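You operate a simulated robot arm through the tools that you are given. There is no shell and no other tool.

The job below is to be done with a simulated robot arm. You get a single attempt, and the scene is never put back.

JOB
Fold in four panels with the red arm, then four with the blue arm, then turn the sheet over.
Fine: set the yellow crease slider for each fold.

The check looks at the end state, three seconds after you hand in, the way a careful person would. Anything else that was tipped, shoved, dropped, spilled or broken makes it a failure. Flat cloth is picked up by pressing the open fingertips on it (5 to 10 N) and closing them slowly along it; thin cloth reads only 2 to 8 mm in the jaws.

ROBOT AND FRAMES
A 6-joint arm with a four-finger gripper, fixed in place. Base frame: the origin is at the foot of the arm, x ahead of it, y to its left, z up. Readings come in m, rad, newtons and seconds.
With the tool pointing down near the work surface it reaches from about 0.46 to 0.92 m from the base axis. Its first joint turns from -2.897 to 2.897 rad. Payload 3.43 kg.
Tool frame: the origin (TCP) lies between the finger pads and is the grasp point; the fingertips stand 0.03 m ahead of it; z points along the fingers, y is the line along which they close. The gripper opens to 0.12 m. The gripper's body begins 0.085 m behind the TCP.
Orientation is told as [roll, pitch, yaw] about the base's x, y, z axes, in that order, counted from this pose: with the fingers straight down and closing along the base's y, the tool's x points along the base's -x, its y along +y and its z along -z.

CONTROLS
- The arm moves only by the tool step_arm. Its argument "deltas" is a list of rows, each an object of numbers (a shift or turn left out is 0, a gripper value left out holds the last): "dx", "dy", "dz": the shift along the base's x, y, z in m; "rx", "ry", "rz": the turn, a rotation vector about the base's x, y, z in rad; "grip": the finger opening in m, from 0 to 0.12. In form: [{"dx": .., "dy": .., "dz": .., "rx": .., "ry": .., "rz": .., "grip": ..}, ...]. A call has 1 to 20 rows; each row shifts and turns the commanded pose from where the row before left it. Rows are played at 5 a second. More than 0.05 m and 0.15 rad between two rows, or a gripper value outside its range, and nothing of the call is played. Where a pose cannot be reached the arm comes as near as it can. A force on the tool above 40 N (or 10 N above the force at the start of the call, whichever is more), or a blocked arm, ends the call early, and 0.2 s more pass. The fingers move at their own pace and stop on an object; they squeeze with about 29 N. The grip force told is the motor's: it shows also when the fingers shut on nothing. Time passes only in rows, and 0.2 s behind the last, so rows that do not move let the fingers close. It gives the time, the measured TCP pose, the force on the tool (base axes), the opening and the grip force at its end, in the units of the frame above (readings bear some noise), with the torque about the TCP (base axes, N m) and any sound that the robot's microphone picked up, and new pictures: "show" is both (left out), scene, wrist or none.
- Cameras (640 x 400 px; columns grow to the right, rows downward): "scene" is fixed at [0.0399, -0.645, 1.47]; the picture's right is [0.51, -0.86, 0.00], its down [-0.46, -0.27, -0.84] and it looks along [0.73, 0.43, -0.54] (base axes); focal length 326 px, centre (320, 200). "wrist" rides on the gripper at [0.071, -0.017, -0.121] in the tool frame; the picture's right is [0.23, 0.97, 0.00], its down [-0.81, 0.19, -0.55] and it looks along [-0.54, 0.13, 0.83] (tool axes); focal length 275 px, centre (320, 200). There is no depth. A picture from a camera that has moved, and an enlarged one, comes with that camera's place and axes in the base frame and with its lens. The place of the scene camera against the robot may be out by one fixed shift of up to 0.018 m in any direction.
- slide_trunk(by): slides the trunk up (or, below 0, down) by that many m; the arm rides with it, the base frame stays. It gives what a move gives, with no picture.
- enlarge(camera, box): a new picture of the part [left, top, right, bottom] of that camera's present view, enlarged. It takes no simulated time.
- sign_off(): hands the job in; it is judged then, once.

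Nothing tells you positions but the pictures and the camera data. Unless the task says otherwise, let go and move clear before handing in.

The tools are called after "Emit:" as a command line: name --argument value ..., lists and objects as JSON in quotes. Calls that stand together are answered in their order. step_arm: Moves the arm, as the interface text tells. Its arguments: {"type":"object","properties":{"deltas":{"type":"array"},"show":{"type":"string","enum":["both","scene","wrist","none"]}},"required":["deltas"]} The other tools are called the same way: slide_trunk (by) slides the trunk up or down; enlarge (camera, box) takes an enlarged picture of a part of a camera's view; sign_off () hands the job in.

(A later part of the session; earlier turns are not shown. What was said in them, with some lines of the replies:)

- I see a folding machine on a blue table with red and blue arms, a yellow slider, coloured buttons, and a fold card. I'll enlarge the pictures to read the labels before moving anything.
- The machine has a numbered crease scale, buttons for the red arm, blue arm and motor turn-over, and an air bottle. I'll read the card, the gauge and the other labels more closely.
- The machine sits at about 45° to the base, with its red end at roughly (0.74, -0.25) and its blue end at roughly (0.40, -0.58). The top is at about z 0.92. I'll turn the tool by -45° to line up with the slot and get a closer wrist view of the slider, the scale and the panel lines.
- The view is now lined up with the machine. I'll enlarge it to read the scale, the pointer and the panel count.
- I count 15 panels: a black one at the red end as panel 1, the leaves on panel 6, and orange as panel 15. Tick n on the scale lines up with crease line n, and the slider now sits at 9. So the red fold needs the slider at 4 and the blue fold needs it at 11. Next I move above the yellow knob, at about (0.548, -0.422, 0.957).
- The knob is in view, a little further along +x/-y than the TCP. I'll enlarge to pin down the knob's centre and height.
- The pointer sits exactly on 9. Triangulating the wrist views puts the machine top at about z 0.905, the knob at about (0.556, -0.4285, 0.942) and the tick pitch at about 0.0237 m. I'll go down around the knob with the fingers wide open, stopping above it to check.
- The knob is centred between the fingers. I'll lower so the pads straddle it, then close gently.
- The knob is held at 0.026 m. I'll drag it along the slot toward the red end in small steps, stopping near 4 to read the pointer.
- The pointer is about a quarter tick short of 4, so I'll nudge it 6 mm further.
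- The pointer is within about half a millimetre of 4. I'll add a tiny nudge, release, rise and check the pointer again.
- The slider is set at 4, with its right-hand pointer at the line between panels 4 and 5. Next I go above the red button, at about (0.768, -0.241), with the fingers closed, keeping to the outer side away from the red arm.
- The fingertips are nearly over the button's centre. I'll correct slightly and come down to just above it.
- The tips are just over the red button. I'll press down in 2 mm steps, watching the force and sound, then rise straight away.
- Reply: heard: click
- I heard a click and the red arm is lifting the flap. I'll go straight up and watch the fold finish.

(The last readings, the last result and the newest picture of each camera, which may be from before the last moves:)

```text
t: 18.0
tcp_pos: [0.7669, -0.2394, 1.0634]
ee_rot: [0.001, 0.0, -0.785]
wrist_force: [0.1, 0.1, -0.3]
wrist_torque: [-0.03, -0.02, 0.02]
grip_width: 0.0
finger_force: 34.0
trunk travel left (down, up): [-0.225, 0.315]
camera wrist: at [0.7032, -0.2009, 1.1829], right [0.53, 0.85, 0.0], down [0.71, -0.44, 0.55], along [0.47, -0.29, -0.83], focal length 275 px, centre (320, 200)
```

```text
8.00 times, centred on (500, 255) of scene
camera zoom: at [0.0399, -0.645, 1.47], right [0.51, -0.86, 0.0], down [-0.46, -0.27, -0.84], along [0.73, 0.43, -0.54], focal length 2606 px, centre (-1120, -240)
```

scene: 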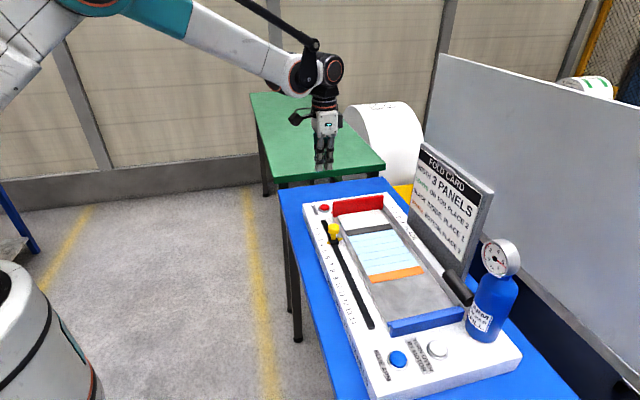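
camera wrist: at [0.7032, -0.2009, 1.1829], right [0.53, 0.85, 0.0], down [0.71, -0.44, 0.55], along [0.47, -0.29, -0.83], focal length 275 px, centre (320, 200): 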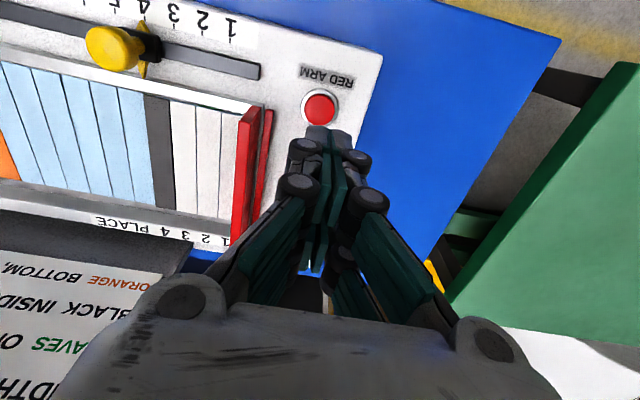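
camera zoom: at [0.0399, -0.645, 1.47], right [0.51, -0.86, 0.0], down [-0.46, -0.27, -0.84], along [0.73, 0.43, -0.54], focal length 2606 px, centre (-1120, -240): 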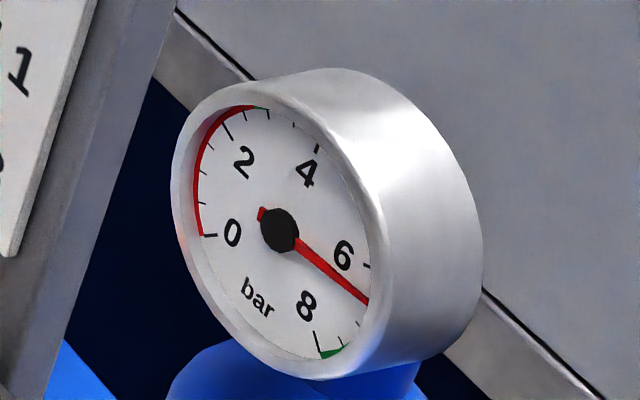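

The red fold worked: four panels (three white backs plus the black one) now lie over the sheet. The machine also slid the sheet up against the red end, so it now spans places 1 to 11. Folding four from the blue end therefore needs the crease at 11 - 4 = 7, which I'll verify as I move above the slider.

Emit:
step_arm --deltas '[{"dx": -0.0254, "dy": -0.0206, "dz": 0.01}, {"dx": -0.0254, "dy": -0.0206, "dz": 0.01, "grip": 0.04}, {"dx": -0.0254, "dy": -0.0206, "grip": 0.08}, {"dx": -0.0254, "dy": -0.0206}, {"dx": -0.0255, "dy": -0.0207}, {}, {}]'

Emit:
enlarge --camera "wrist" --box '[60, 10, 260, 135]'

Emit:
enlarge --camera "wrist" --box '[220, 50, 420, 175]'

Emit:
enlarge --camera "scene" --box '[310, 190, 470, 340]'

```text
t: 19.6
tcp_pos: [0.639, -0.3444, 1.0831]
ee_rot: [0.0, -0.001, -0.787]
wrist_force: [-0.3, -0.3, -0.7]
wrist_torque: [-0.02, -0.01, 0.0]
grip_width: 0.08
finger_force: 0.0
trunk travel left (down, up): [-0.225, 0.315]
camera wrist: at [0.5764, -0.305, 1.2043], right [0.53, 0.85, 0.0], down [0.71, -0.44, 0.55], along [0.47, -0.29, -0.83], focal length 275 px, centre (320, 200)
```

scene: 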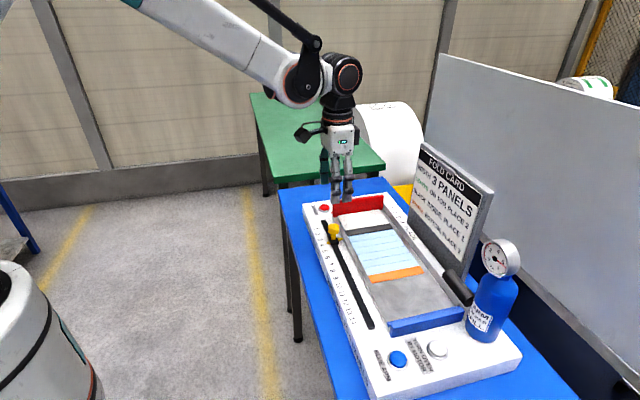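
wrist: 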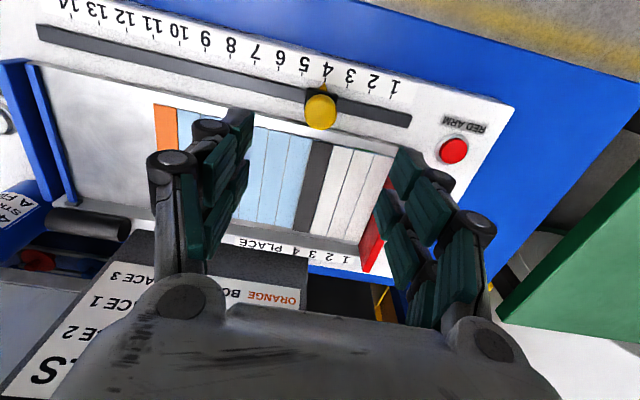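

```text
3.20 times, centred on (160, 72) of wrist
camera zoom: at [0.5764, -0.305, 1.2043], right [0.53, 0.85, 0.0], down [0.71, -0.44, 0.55], along [0.47, -0.29, -0.83], focal length 881 px, centre (832, 608)
```

zoom: 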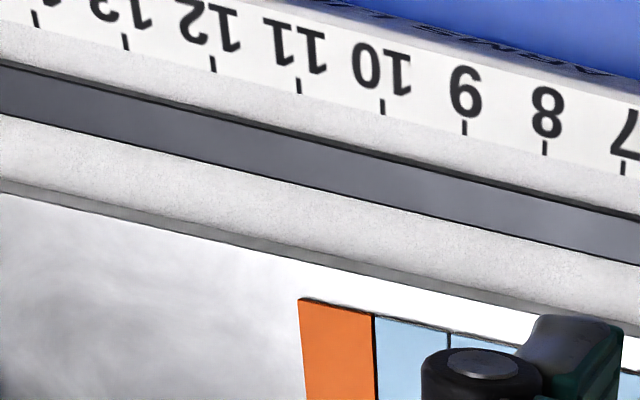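

```text
3.20 times, centred on (320, 112) of wrist
camera zoom: at [0.5764, -0.305, 1.2043], right [0.53, 0.85, 0.0], down [0.71, -0.44, 0.55], along [0.47, -0.29, -0.83], focal length 881 px, centre (320, 480)
```

zoom: 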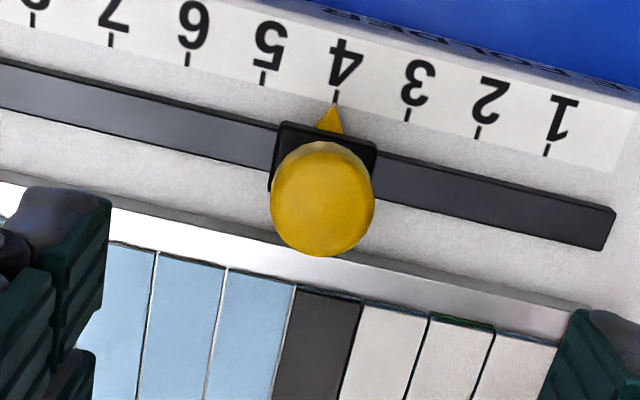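

```text
2.67 times, centred on (390, 265) of scene
camera zoom: at [0.0399, -0.645, 1.47], right [0.51, -0.86, 0.0], down [-0.46, -0.27, -0.84], along [0.73, 0.43, -0.54], focal length 869 px, centre (133, 27)
```

zoom: 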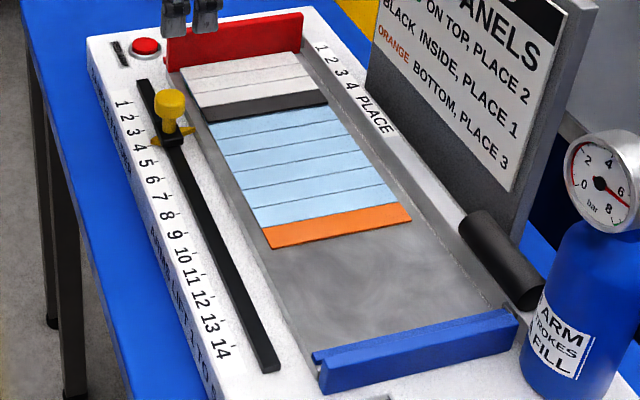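

The orange end now sits at tick 11, with every panel line on a tick, so crease 7 is right for folding four from the blue end. I'll grip the knob again and drag it from 4 toward 7.

Emit:
step_arm --deltas '[{"dz": -0.03}, {"dz": -0.03}, {"dz": -0.03}, {"dz": -0.02}, {"dz": -0.017}, {"grip": 0.06}, {"grip": 0.045}, {"grip": 0.035}, {"grip": 0.028}, {"grip": 0.02}, {}]' --show "wrist"

```text
t: 22.0
tcp_pos: [0.6377, -0.3437, 0.956]
ee_rot: [0.0, 0.001, -0.789]
wrist_force: [0.3, 0.7, -0.4]
wrist_torque: [-0.06, -0.09, 0.01]
grip_width: 0.0258
finger_force: 45.1
trunk travel left (down, up): [-0.225, 0.315]
camera wrist: at [0.5759, -0.3043, 1.0765], right [0.53, 0.85, 0.0], down [0.71, -0.44, 0.55], along [0.47, -0.29, -0.83], focal length 275 px, centre (320, 200)
```

wrist: 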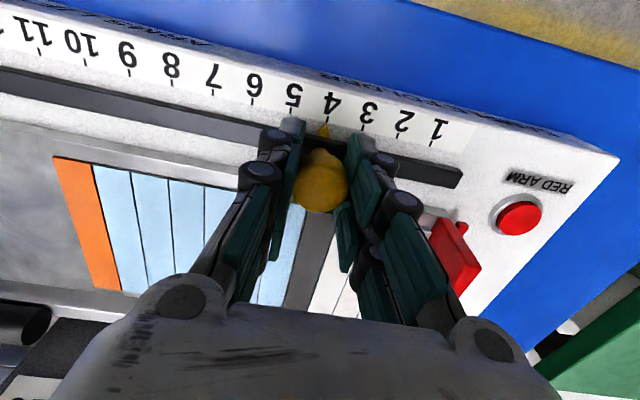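

The knob is held again, so I'll drag it 3 ticks (about 71 mm) toward the blue end.

Emit:
step_arm --deltas '[{"dx": -0.004, "dy": -0.004}, {"dx": -0.01, "dy": -0.01}, {"dx": -0.01, "dy": -0.01}, {"dx": -0.01, "dy": -0.01}, {"dx": -0.01, "dy": -0.01}, {"dx": -0.0055, "dy": -0.0055}, {}, {}]' --show "wrist"

Emit:
enlarge --camera "wrist" --box '[260, 80, 388, 160]'

```text
t: 23.8
tcp_pos: [0.5887, -0.3936, 0.9568]
ee_rot: [0.001, 0.0, -0.787]
wrist_force: [-6.5, 3.5, -6.6]
wrist_torque: [0.14, 0.28, 0.03]
grip_width: 0.0258
finger_force: 44.7
trunk travel left (down, up): [-0.225, 0.315]
camera wrist: at [0.5261, -0.3541, 1.0766], right [0.53, 0.85, 0.0], down [0.71, -0.44, 0.55], along [0.47, -0.29, -0.83], focal length 275 px, centre (320, 200)
```

wrist: 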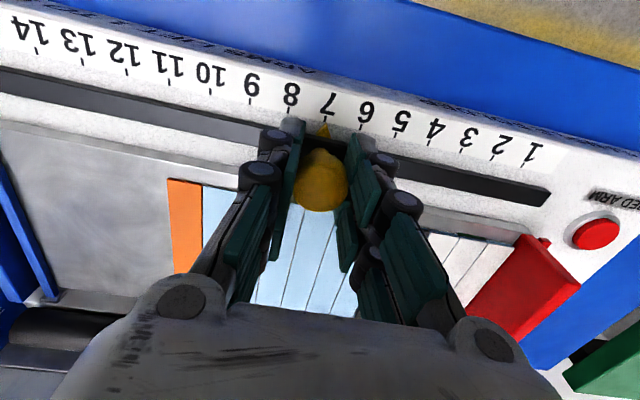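

```text
5.00 times, centred on (324, 120) of wrist
camera zoom: at [0.5261, -0.3541, 1.0766], right [0.53, 0.85, 0.0], down [0.71, -0.44, 0.55], along [0.47, -0.29, -0.83], focal length 1376 px, centre (300, 600)
```

zoom: 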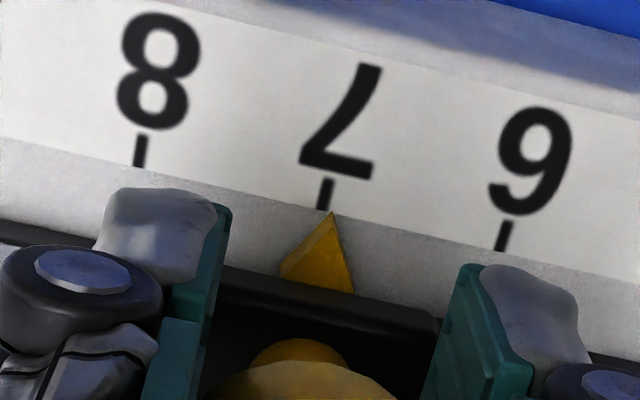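

The pointer is about 1 mm short of 7. I'll nudge it, release and rise to check.

Emit:
step_arm --deltas '[{"dx": -0.0009, "dy": -0.0009}, {}, {"grip": 0.035}, {"grip": 0.06}, {"grip": 0.07}, {"dz": 0.02}, {"dz": 0.03}, {"dz": 0.04}, {"dz": 0.04}, {}]'

Emit:
enlarge --camera "wrist" --box '[256, 60, 384, 140]'

Emit:
enlarge --camera "scene" --box '[300, 210, 428, 290]'

```text
t: 26.0
tcp_pos: [0.5873, -0.3944, 1.0868]
ee_rot: [-0.001, 0.001, -0.789]
wrist_force: [0.0, 0.2, 0.6]
wrist_torque: [-0.02, -0.01, -0.01]
grip_width: 0.0702
finger_force: 0.0
trunk travel left (down, up): [-0.225, 0.315]
camera wrist: at [0.5258, -0.3552, 1.2073], right [0.53, 0.85, 0.0], down [0.71, -0.44, 0.55], along [0.47, -0.29, -0.83], focal length 275 px, centre (320, 200)
```

scene: 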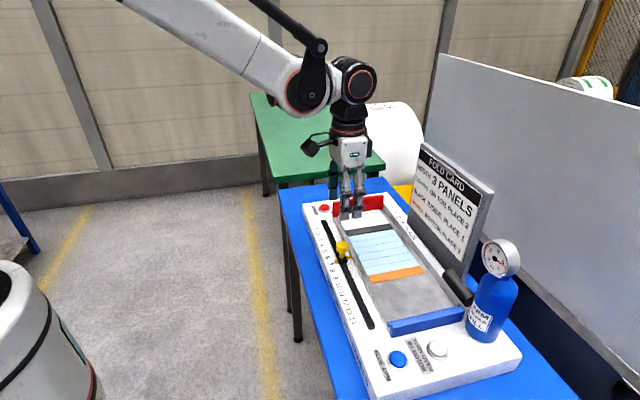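
wrist: 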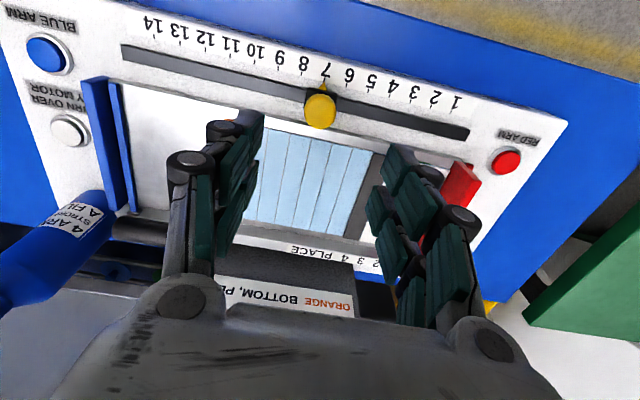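

```text
5.00 times, centred on (320, 100) of wrist
camera zoom: at [0.5258, -0.3552, 1.2073], right [0.53, 0.85, 0.0], down [0.71, -0.44, 0.55], along [0.47, -0.29, -0.83], focal length 1376 px, centre (320, 700)
```

zoom: 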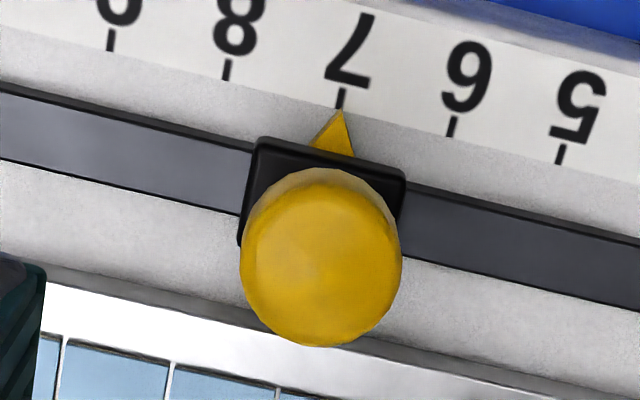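

```text
5.00 times, centred on (364, 250) of scene
camera zoom: at [0.0399, -0.645, 1.47], right [0.51, -0.86, 0.0], down [-0.46, -0.27, -0.84], along [0.73, 0.43, -0.54], focal length 1629 px, centre (100, -50)
```

zoom: 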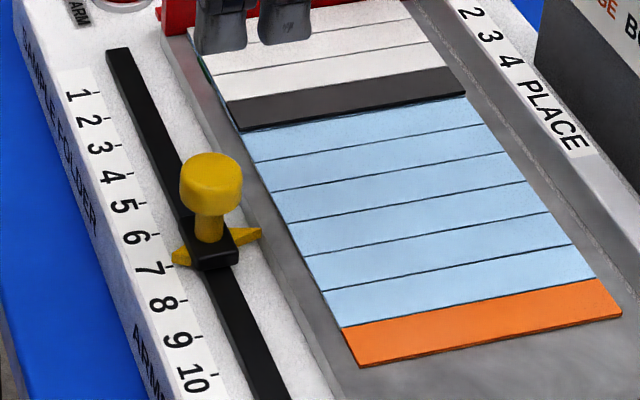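

The slider is on 7, with exactly four panels (8 to 11) on the blue side of the pointer. Now I go above the blue button at about (0.412, -0.596).

Emit:
step_arm --deltas '[{"dx": -0.0223, "dy": -0.025, "grip": 0.04}, {"dx": -0.0223, "dy": -0.025, "grip": 0.02}, {"dx": -0.0223, "dy": -0.025, "grip": 0.0}, {"dx": -0.0223, "dy": -0.025}, {"dx": -0.0223, "dy": -0.025}, {"dx": -0.0223, "dy": -0.025}, {"dx": -0.0223, "dy": -0.025}, {"dx": -0.0224, "dy": -0.025}, {"dz": -0.03}, {"dz": -0.03}, {"dz": -0.03}, {}]'

Emit:
enlarge --camera "wrist" --box '[240, 80, 400, 180]'

Emit:
enlarge --camera "scene" --box '[340, 280, 500, 380]'

```text
t: 28.6
tcp_pos: [0.4109, -0.5948, 0.9964]
ee_rot: [0.0, -0.001, -0.787]
wrist_force: [-0.6, 0.7, 0.0]
wrist_torque: [0.03, 0.04, 0.01]
grip_width: 0.0001
finger_force: 29.0
trunk travel left (down, up): [-0.225, 0.315]
camera wrist: at [0.3475, -0.5551, 1.116], right [0.53, 0.85, 0.0], down [0.71, -0.44, 0.55], along [0.47, -0.29, -0.83], focal length 275 px, centre (320, 200)
```

scene: 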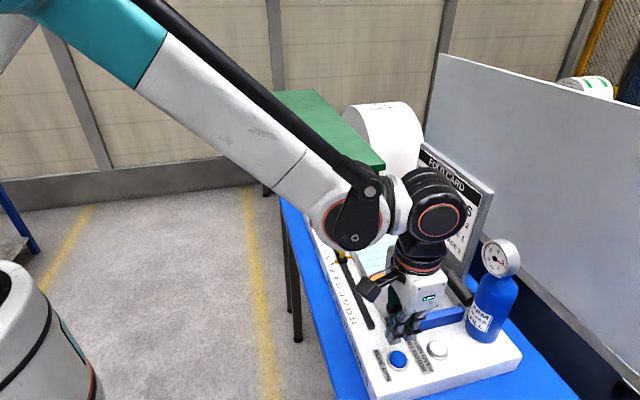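
wrist: 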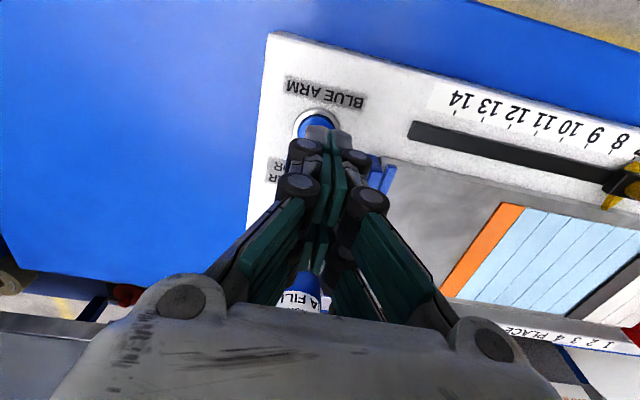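

```text
4.00 times, centred on (320, 130) of wrist
camera zoom: at [0.3475, -0.5551, 1.116], right [0.53, 0.85, 0.0], down [0.71, -0.44, 0.55], along [0.47, -0.29, -0.83], focal length 1101 px, centre (320, 480)
```

zoom: 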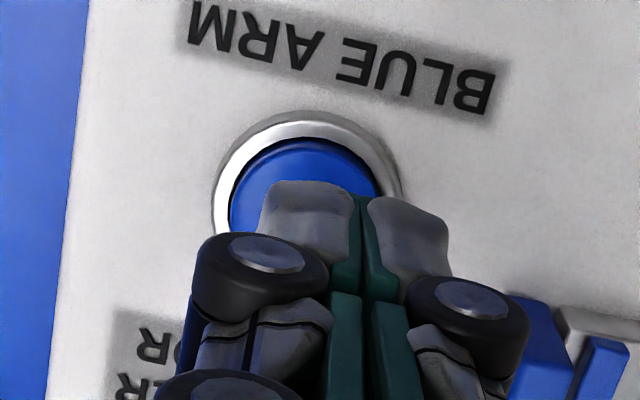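

```text
4.00 times, centred on (420, 330) of scene
camera zoom: at [0.0399, -0.645, 1.47], right [0.51, -0.86, 0.0], down [-0.46, -0.27, -0.84], along [0.73, 0.43, -0.54], focal length 1303 px, centre (-80, -320)
```

zoom: 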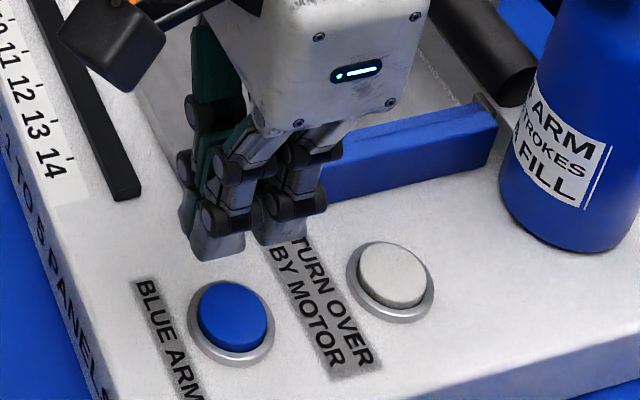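

The fingertips are over the blue button, as they were for the red one. I'll come down and press it.

Emit:
step_arm --deltas '[{"dy": -0.0015, "dz": -0.025}, {"dz": -0.02}, {"dz": -0.006}, {"dz": -0.004}, {"dz": -0.002}, {"dz": -0.002}, {"dz": -0.002}, {}]' --show "scene"

```text
t: 30.4
tcp_pos: [0.4101, -0.5963, 0.9358]
ee_rot: [0.0, 0.0, -0.785]
wrist_force: [0.4, -0.6, 2.5]
wrist_torque: [-0.03, -0.01, 0.03]
grip_width: 0.006
finger_force: 33.4
trunk travel left (down, up): [-0.225, 0.315]
```

scene: 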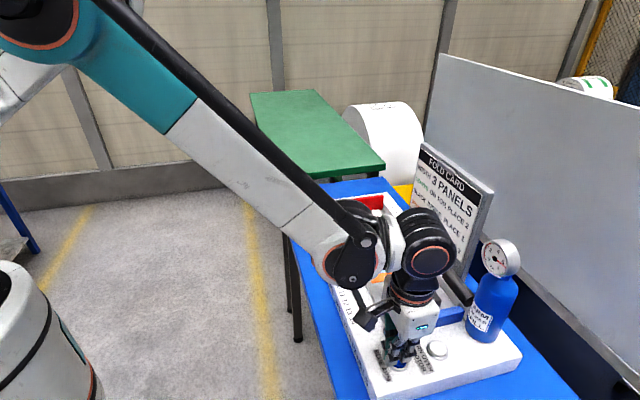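

I'm in contact at 2.5 N with no click yet, so I'll press 2 mm deeper.

Emit:
step_arm --deltas '[{"dz": -0.0015}, {"dz": -0.001}, {}]' --show "scene"

```text
t: 31.2
tcp_pos: [0.4088, -0.5962, 0.9328]
ee_rot: [-0.002, 0.001, -0.789]
wrist_force: [1.4, -1.3, 4.4]
wrist_torque: [-0.05, -0.05, 0.01]
grip_width: 0.0061
finger_force: 33.9
trunk travel left (down, up): [-0.225, 0.315]
heard: click
```

scene: 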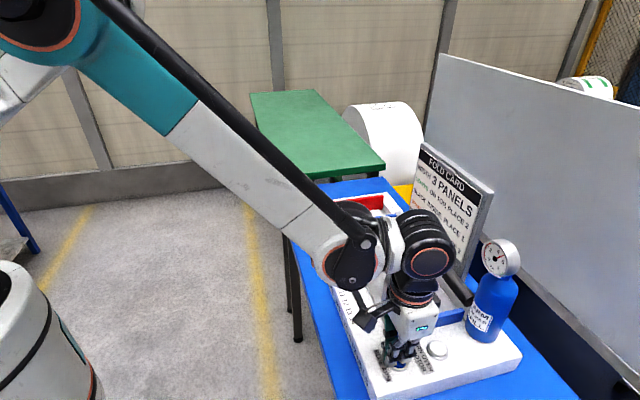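

It clicked. I'll go straight up and move back so the fold can be seen.

Emit:
step_arm --deltas '[{"dz": 0.02}, {"dz": 0.03}, {"dz": 0.04}, {"dz": 0.04}, {"dz": 0.03}, {"dx": -0.02, "dy": 0.02, "dz": 0.03}, {"dx": -0.02, "dy": 0.02, "dz": 0.03}, {"dx": -0.02, "dy": 0.03, "dz": 0.03}, {"dy": 0.04}, {"dy": 0.04}, {"dy": 0.04}, {"dy": 0.04}, {}, {}]'

Emit:
enlarge --camera "scene" --box '[310, 190, 470, 340]'

Emit:
enlarge --camera "scene" --box '[460, 230, 540, 280]'

```text
t: 34.2
tcp_pos: [0.349, -0.3665, 1.1826]
ee_rot: [0.0, -0.001, -0.788]
wrist_force: [-0.4, -0.5, 0.0]
wrist_torque: [0.01, 0.01, 0.01]
grip_width: 0.0001
finger_force: 33.6
trunk travel left (down, up): [-0.225, 0.315]
camera wrist: at [0.2864, -0.3267, 1.3026], right [0.53, 0.85, 0.0], down [0.71, -0.44, 0.55], along [0.47, -0.29, -0.83], focal length 275 px, centre (320, 200)
```

scene: 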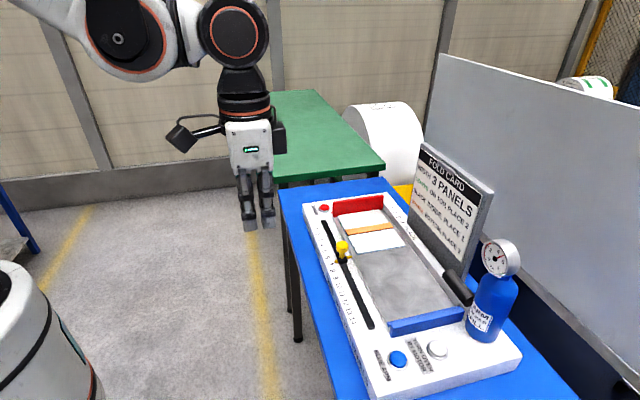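
wrist: 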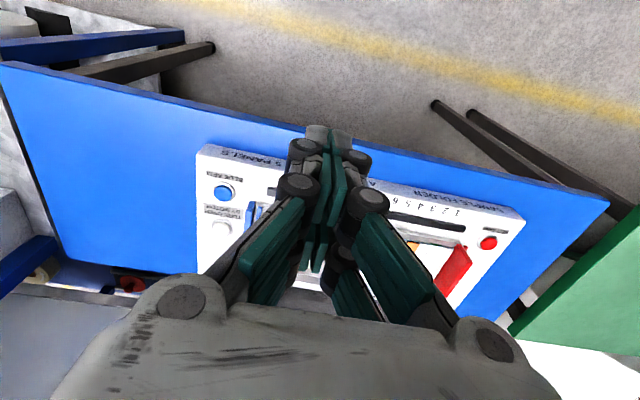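

```text
2.67 times, centred on (390, 265) of scene
camera zoom: at [0.0399, -0.645, 1.47], right [0.51, -0.86, 0.0], down [-0.46, -0.27, -0.84], along [0.73, 0.43, -0.54], focal length 869 px, centre (133, 27)
```

zoom: 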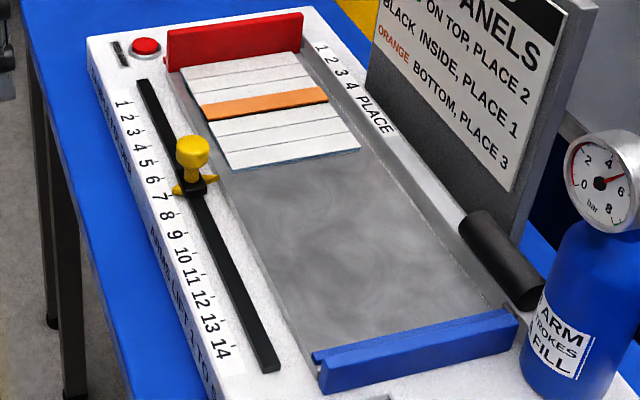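

```text
8.00 times, centred on (500, 255) of scene
camera zoom: at [0.0399, -0.645, 1.47], right [0.51, -0.86, 0.0], down [-0.46, -0.27, -0.84], along [0.73, 0.43, -0.54], focal length 2606 px, centre (-1120, -240)
```

zoom: 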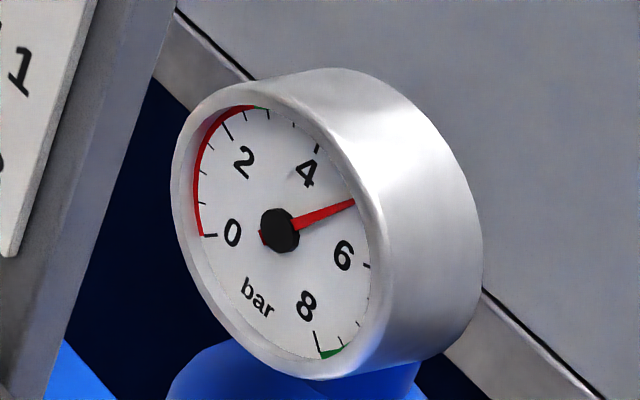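

The blue fold is done: the packet is 7 panels wide, with white backs and orange at place 4. The pressure is fine. Next I approach the white "TURN OVER BY MOTOR" button at about (0.469, -0.651), stopping above it to check clearance to the air bottle.

Emit:
step_arm --deltas '[{"dx": 0.0125, "dy": -0.031}, {"dx": 0.0125, "dy": -0.031}, {"dx": 0.0125, "dy": -0.031}, {"dx": 0.0125, "dy": -0.031, "dz": -0.01}, {"dx": 0.0125, "dy": -0.031, "dz": -0.01}, {"dx": 0.0125, "dy": -0.031, "dz": -0.01}, {"dx": 0.0125, "dy": -0.031, "dz": -0.02}, {"dx": 0.0125, "dy": -0.031, "dz": -0.02}, {"dx": 0.0125, "dy": -0.031, "dz": -0.02}, {}]'

Emit:
enlarge --camera "wrist" --box '[220, 60, 380, 160]'

Emit:
enlarge --camera "scene" --box '[360, 180, 560, 380]'

```text
t: 36.4
tcp_pos: [0.4624, -0.6465, 1.093]
ee_rot: [-0.001, 0.001, -0.788]
wrist_force: [-0.7, 0.7, -0.8]
wrist_torque: [-0.01, 0.0, 0.01]
grip_width: 0.0
finger_force: 33.6
trunk travel left (down, up): [-0.225, 0.315]
camera wrist: at [0.3993, -0.6065, 1.2128], right [0.53, 0.85, 0.0], down [0.71, -0.44, 0.55], along [0.47, -0.29, -0.83], focal length 275 px, centre (320, 200)
```

scene: 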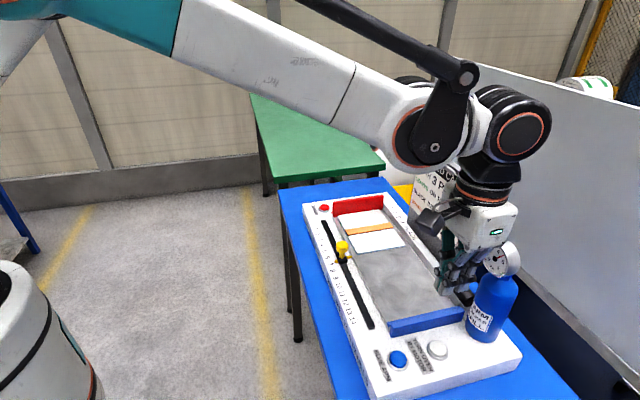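
wrist: 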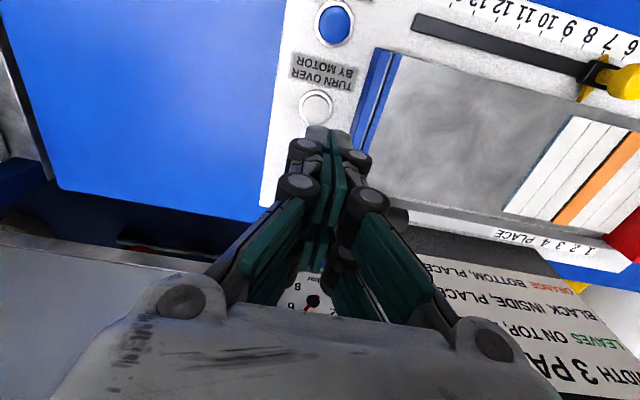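

```text
4.00 times, centred on (300, 110) of wrist
camera zoom: at [0.3993, -0.6065, 1.2128], right [0.53, 0.85, 0.0], down [0.71, -0.44, 0.55], along [0.47, -0.29, -0.83], focal length 1101 px, centre (400, 560)
```

zoom: 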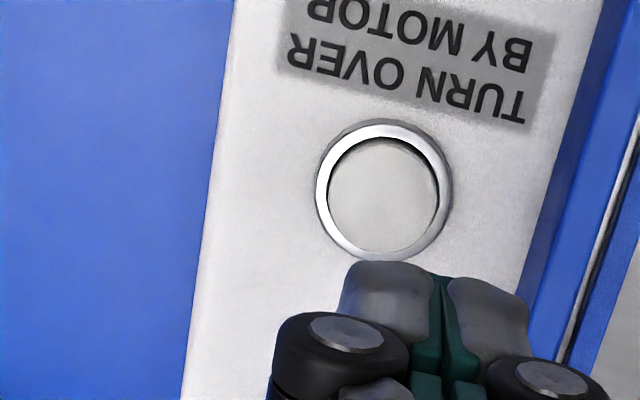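

```text
2.00 times, centred on (460, 280) of scene
camera zoom: at [0.0399, -0.645, 1.47], right [0.51, -0.86, 0.0], down [-0.46, -0.27, -0.84], along [0.73, 0.43, -0.54], focal length 652 px, centre (40, 40)
```

zoom: 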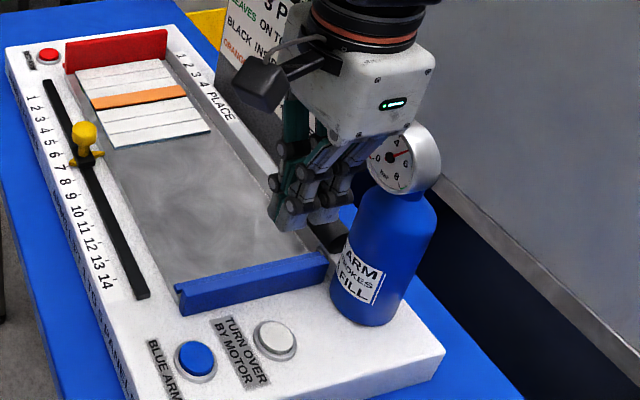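

Clearance to the gauge looks to be about 3 cm. I'll line up with the white button, biased slightly away from the bottle, come down partway and check again.

Emit:
step_arm --deltas '[{"dx": 0.0035, "dy": -0.0045, "dz": -0.02}, {"dz": -0.025}, {"dz": -0.025}, {"dz": -0.025}, {}]'

Emit:
enlarge --camera "wrist" --box '[240, 80, 400, 180]'

Emit:
enlarge --camera "scene" --box '[380, 200, 540, 360]'

```text
t: 37.6
tcp_pos: [0.4661, -0.648, 0.9973]
ee_rot: [0.0, 0.0, -0.788]
wrist_force: [-0.1, 0.1, -0.4]
wrist_torque: [-0.01, 0.01, -0.01]
grip_width: 0.0001
finger_force: 33.5
trunk travel left (down, up): [-0.225, 0.315]
camera wrist: at [0.4031, -0.6094, 1.1175], right [0.53, 0.85, 0.0], down [0.71, -0.44, 0.55], along [0.47, -0.29, -0.83], focal length 275 px, centre (320, 200)
```

scene: 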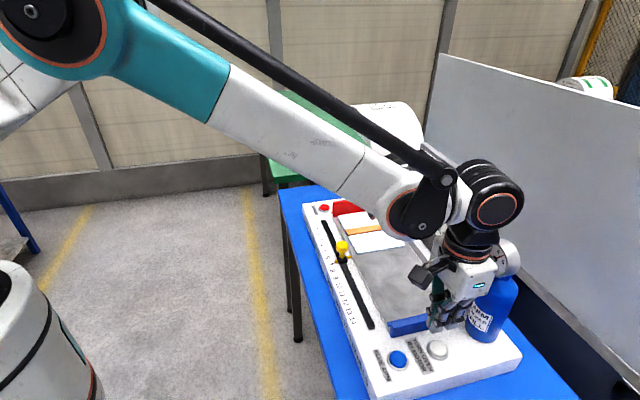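
wrist: 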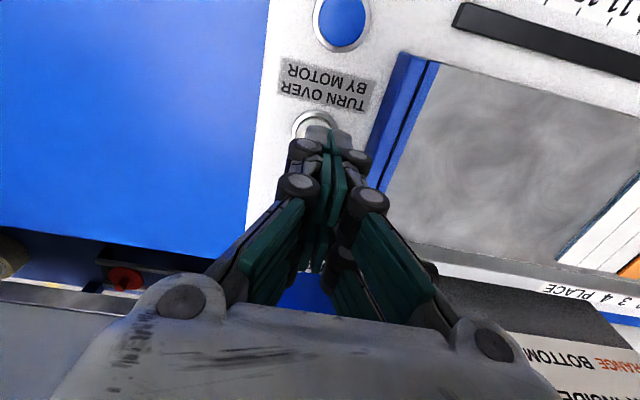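

```text
4.00 times, centred on (320, 130) of wrist
camera zoom: at [0.4031, -0.6094, 1.1175], right [0.53, 0.85, 0.0], down [0.71, -0.44, 0.55], along [0.47, -0.29, -0.83], focal length 1101 px, centre (320, 480)
```

zoom: 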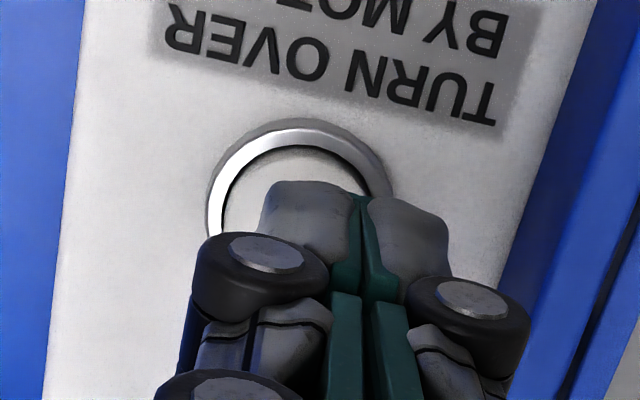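

```text
2.50 times, centred on (460, 280) of scene
camera zoom: at [0.0399, -0.645, 1.47], right [0.51, -0.86, 0.0], down [-0.46, -0.27, -0.84], along [0.73, 0.43, -0.54], focal length 814 px, centre (-30, 0)
```

zoom: 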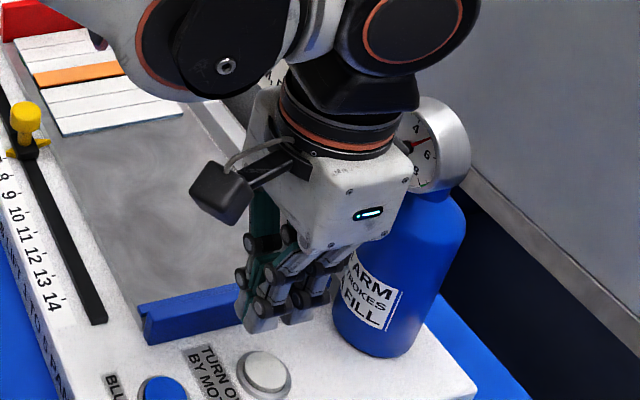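

The button is slightly off the finger centre, by about 3 mm. I'll correct that, come down and press gently while watching the forces.

Emit:
step_arm --deltas '[{"dx": -0.001, "dy": -0.003, "dz": -0.015}, {"dz": -0.015}, {"dz": -0.015}, {"dz": -0.007}, {}]'

Emit:
enlarge --camera "scene" --box '[380, 210, 540, 370]'

```text
t: 38.8
tcp_pos: [0.4649, -0.6536, 0.9454]
ee_rot: [-0.002, 0.0, -0.788]
wrist_force: [0.5, -0.4, 1.2]
wrist_torque: [0.0, -0.01, -0.02]
grip_width: 0.0
finger_force: 33.4
trunk travel left (down, up): [-0.225, 0.315]
camera wrist: at [0.4025, -0.613, 1.0657], right [0.53, 0.85, 0.0], down [0.71, -0.44, 0.55], along [0.47, -0.29, -0.83], focal length 275 px, centre (320, 200)
```

scene: 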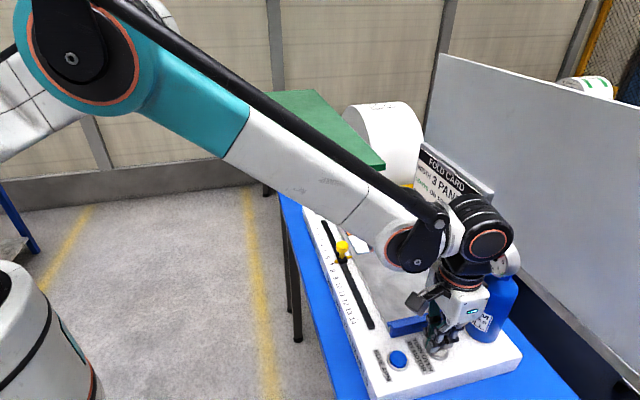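
wrist: 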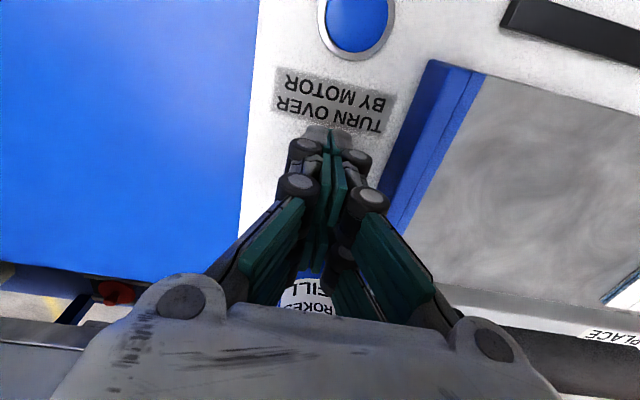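

```text
2.50 times, centred on (460, 290) of scene
camera zoom: at [0.0399, -0.645, 1.47], right [0.51, -0.86, 0.0], down [-0.46, -0.27, -0.84], along [0.73, 0.43, -0.54], focal length 814 px, centre (-30, -25)
```

zoom: 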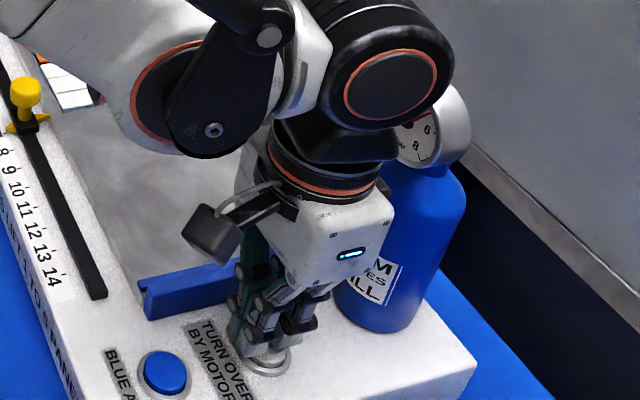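

The bottle is clear and the tips are right over the button. I'll press slowly until it clicks.

Emit:
step_arm --deltas '[{"dz": -0.004}, {"dz": -0.003}, {"dz": -0.002}, {"dz": -0.002}, {"dz": -0.0015}, {}]' --show "scene"

```text
t: 40.2
tcp_pos: [0.4638, -0.6527, 0.9326]
ee_rot: [0.0, 0.0, -0.788]
wrist_force: [0.6, -1.4, 5.4]
wrist_torque: [-0.04, 0.01, 0.0]
grip_width: 0.0057
finger_force: 33.3
trunk travel left (down, up): [-0.225, 0.315]
heard: click
```

scene: 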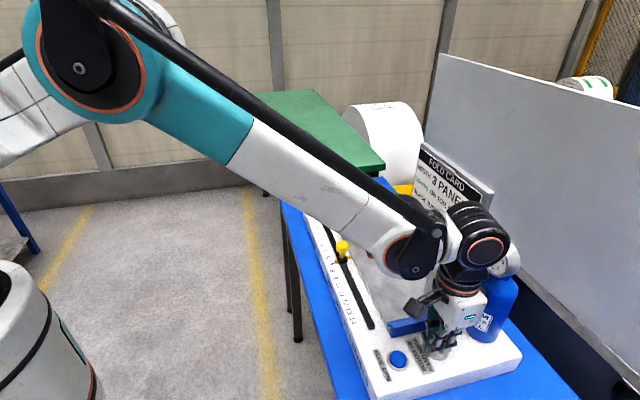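

It clicked. I'll go straight up, staying clear of the gauge, then back off toward the robot and look at the result.

Emit:
step_arm --deltas '[{"dx": -0.001, "dy": 0.001, "dz": 0.015}, {"dx": -0.001, "dy": 0.001, "dz": 0.02}, {"dx": -0.001, "dy": 0.001, "dz": 0.03}, {"dx": -0.002, "dy": 0.002, "dz": 0.04}, {"dx": -0.005, "dy": 0.005, "dz": 0.04}, {"dx": -0.005, "dy": 0.005, "dz": 0.04}, {"dx": -0.02, "dy": 0.02, "dz": 0.03}, {"dx": -0.02, "dy": 0.03, "dz": 0.02}, {"dx": -0.02, "dy": 0.03, "dz": 0.01}, {"dx": -0.02, "dy": 0.035}, {"dx": -0.015, "dy": 0.04}, {"dx": -0.005, "dy": 0.04}, {"dy": 0.04}, {"dy": 0.04}, {}, {}]'

Emit:
enlarge --camera "scene" --box '[310, 190, 470, 340]'

Emit:
enlarge --camera "scene" --box '[400, 220, 560, 380]'

```text
t: 43.6
tcp_pos: [0.3506, -0.3618, 1.177]
ee_rot: [0.001, 0.0, -0.787]
wrist_force: [0.0, 0.0, -0.1]
wrist_torque: [0.02, -0.02, 0.01]
grip_width: 0.0001
finger_force: 33.3
trunk travel left (down, up): [-0.225, 0.315]
camera wrist: at [0.2885, -0.3225, 1.2979], right [0.53, 0.85, 0.0], down [0.71, -0.44, 0.55], along [0.47, -0.29, -0.83], focal length 275 px, centre (320, 200)
```

scene: 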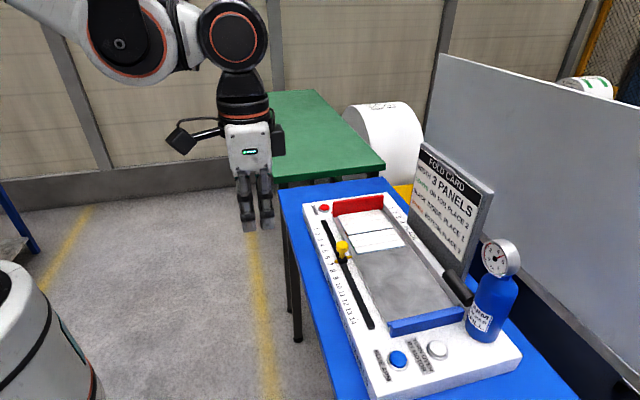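
wrist: 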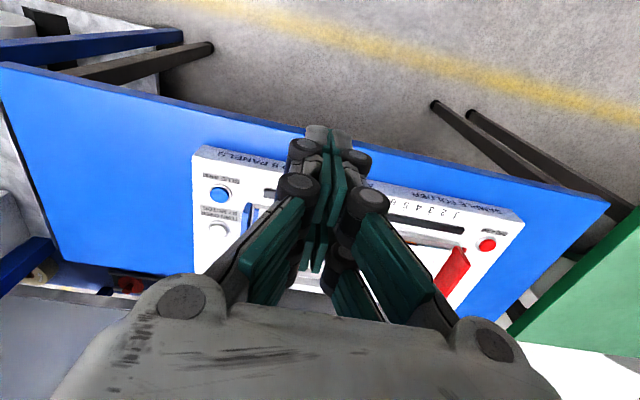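

```text
2.67 times, centred on (390, 265) of scene
camera zoom: at [0.0399, -0.645, 1.47], right [0.51, -0.86, 0.0], down [-0.46, -0.27, -0.84], along [0.73, 0.43, -0.54], focal length 869 px, centre (133, 27)
```

zoom: 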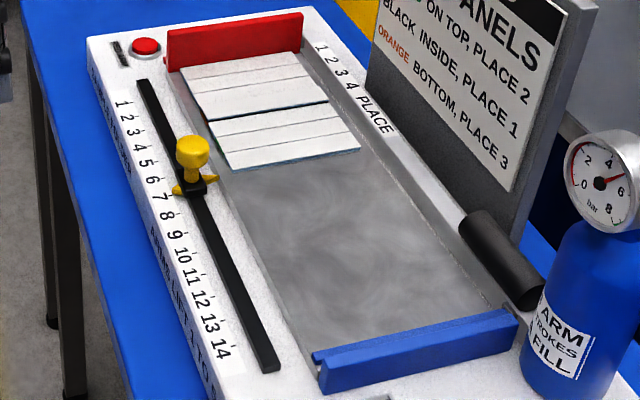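

```text
2.50 times, centred on (480, 300) of scene
camera zoom: at [0.0399, -0.645, 1.47], right [0.51, -0.86, 0.0], down [-0.46, -0.27, -0.84], along [0.73, 0.43, -0.54], focal length 814 px, centre (-80, -50)
```

zoom: 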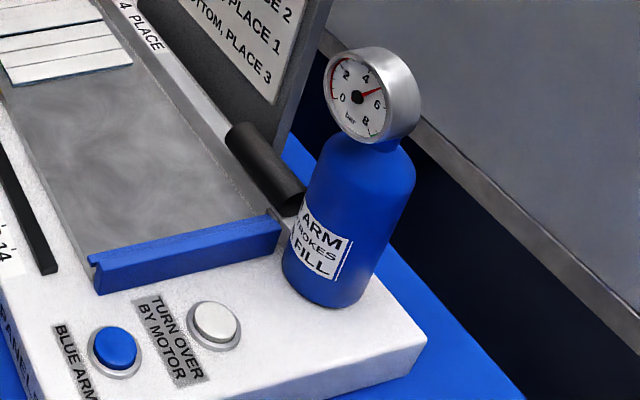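

The packet has been turned over: orange is hidden and the white backs of the seven base panels are up. I'll zoom in to confirm it is settled.

Emit:
enlarge --camera "scene" --box '[325, 190, 421, 250]'

Emit:
enlarge --camera "scene" --box '[300, 190, 540, 390]'

Emit:
step_arm --deltas '[{"grip": 0.03}, {"grip": 0.06}, {"grip": 0.09}, {"grip": 0.12}, {}, {}]'

```text
6.67 times, centred on (373, 220) of scene
camera zoom: at [0.0399, -0.645, 1.47], right [0.51, -0.86, 0.0], down [-0.46, -0.27, -0.84], along [0.73, 0.43, -0.54], focal length 2172 px, centre (-33, 67)
```

zoom: 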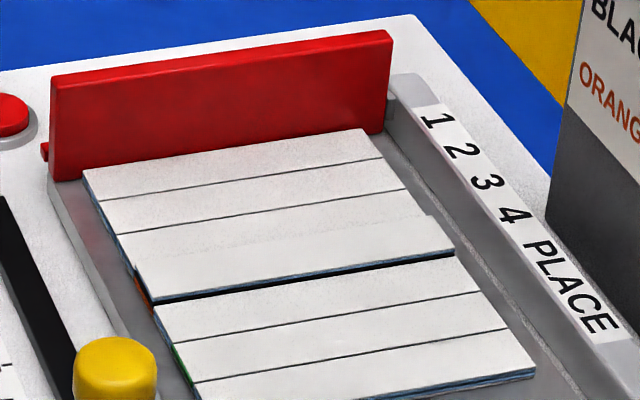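

```text
2.00 times, centred on (420, 290) of scene
camera zoom: at [0.0399, -0.645, 1.47], right [0.51, -0.86, 0.0], down [-0.46, -0.27, -0.84], along [0.73, 0.43, -0.54], focal length 652 px, centre (120, 20)
```

zoom: 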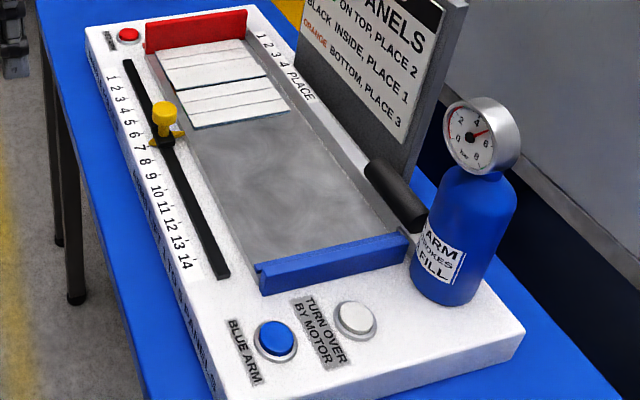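

```text
t: 45.0
tcp_pos: [0.3516, -0.3628, 1.1766]
ee_rot: [0.0, 0.0, -0.787]
wrist_force: [-0.2, -0.8, 0.0]
wrist_torque: [0.02, 0.01, 0.0]
grip_width: 0.1199
finger_force: 0.1
trunk travel left (down, up): [-0.225, 0.315]
camera wrist: at [0.2885, -0.3225, 1.2979], right [0.53, 0.85, 0.0], down [0.71, -0.44, 0.55], along [0.47, -0.29, -0.83], focal length 275 px, centre (320, 200)
```

scene: 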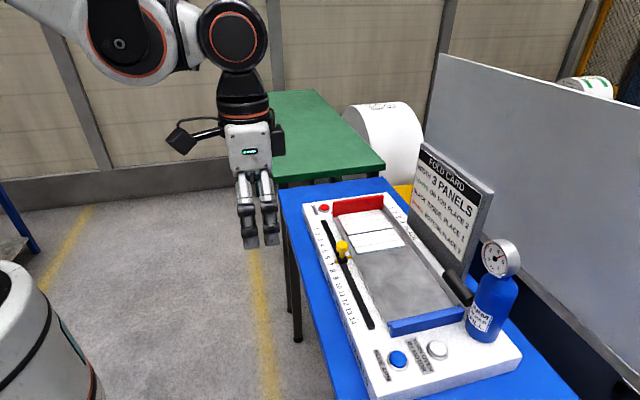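
wrist: 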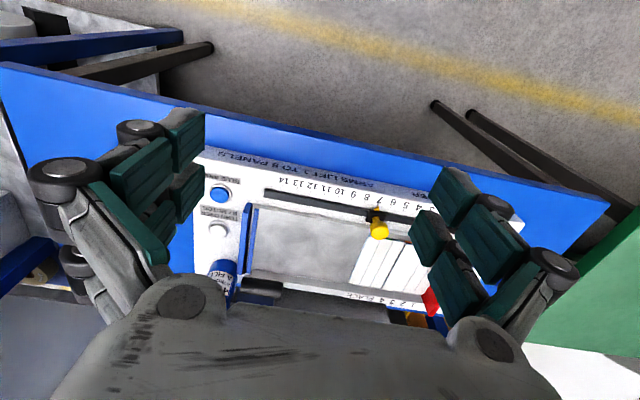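

Both four-panel folds are done and the packet has been turned over in the tray. It is seven panels wide, with plain backs up. The bottle, card and everything else look undisturbed, and the arm is clear with the gripper open, so I'm handing in.

Emit:
sign_off

```text
The job is handed in.
```

I made the two folds in order, four panels with the red arm and then four with the blue, turned the sheet over and handed the job in. I haven't seen the check's verdict.

- **Red fold:** I set the crease slider to 4 and pressed the red button. Four panels folded over.
- **Blue fold:** After the red fold, the machine slid the sheet up against the red end, leaving it 11 panels long. I therefore set the slider to 7 so the blue arm took exactly four panels.
- **Turn over:** I pressed the white motor button. The packet is now seven panels wide with its plain white backs facing up.

The fold card on the machine asks for a packet three panels wide. That differs from your instructions, so I followed yours and left it at seven.

In the last pictures the air bottle, card and the rest of the scene looked undisturbed. The arm is clear of the machine with the gripper open.
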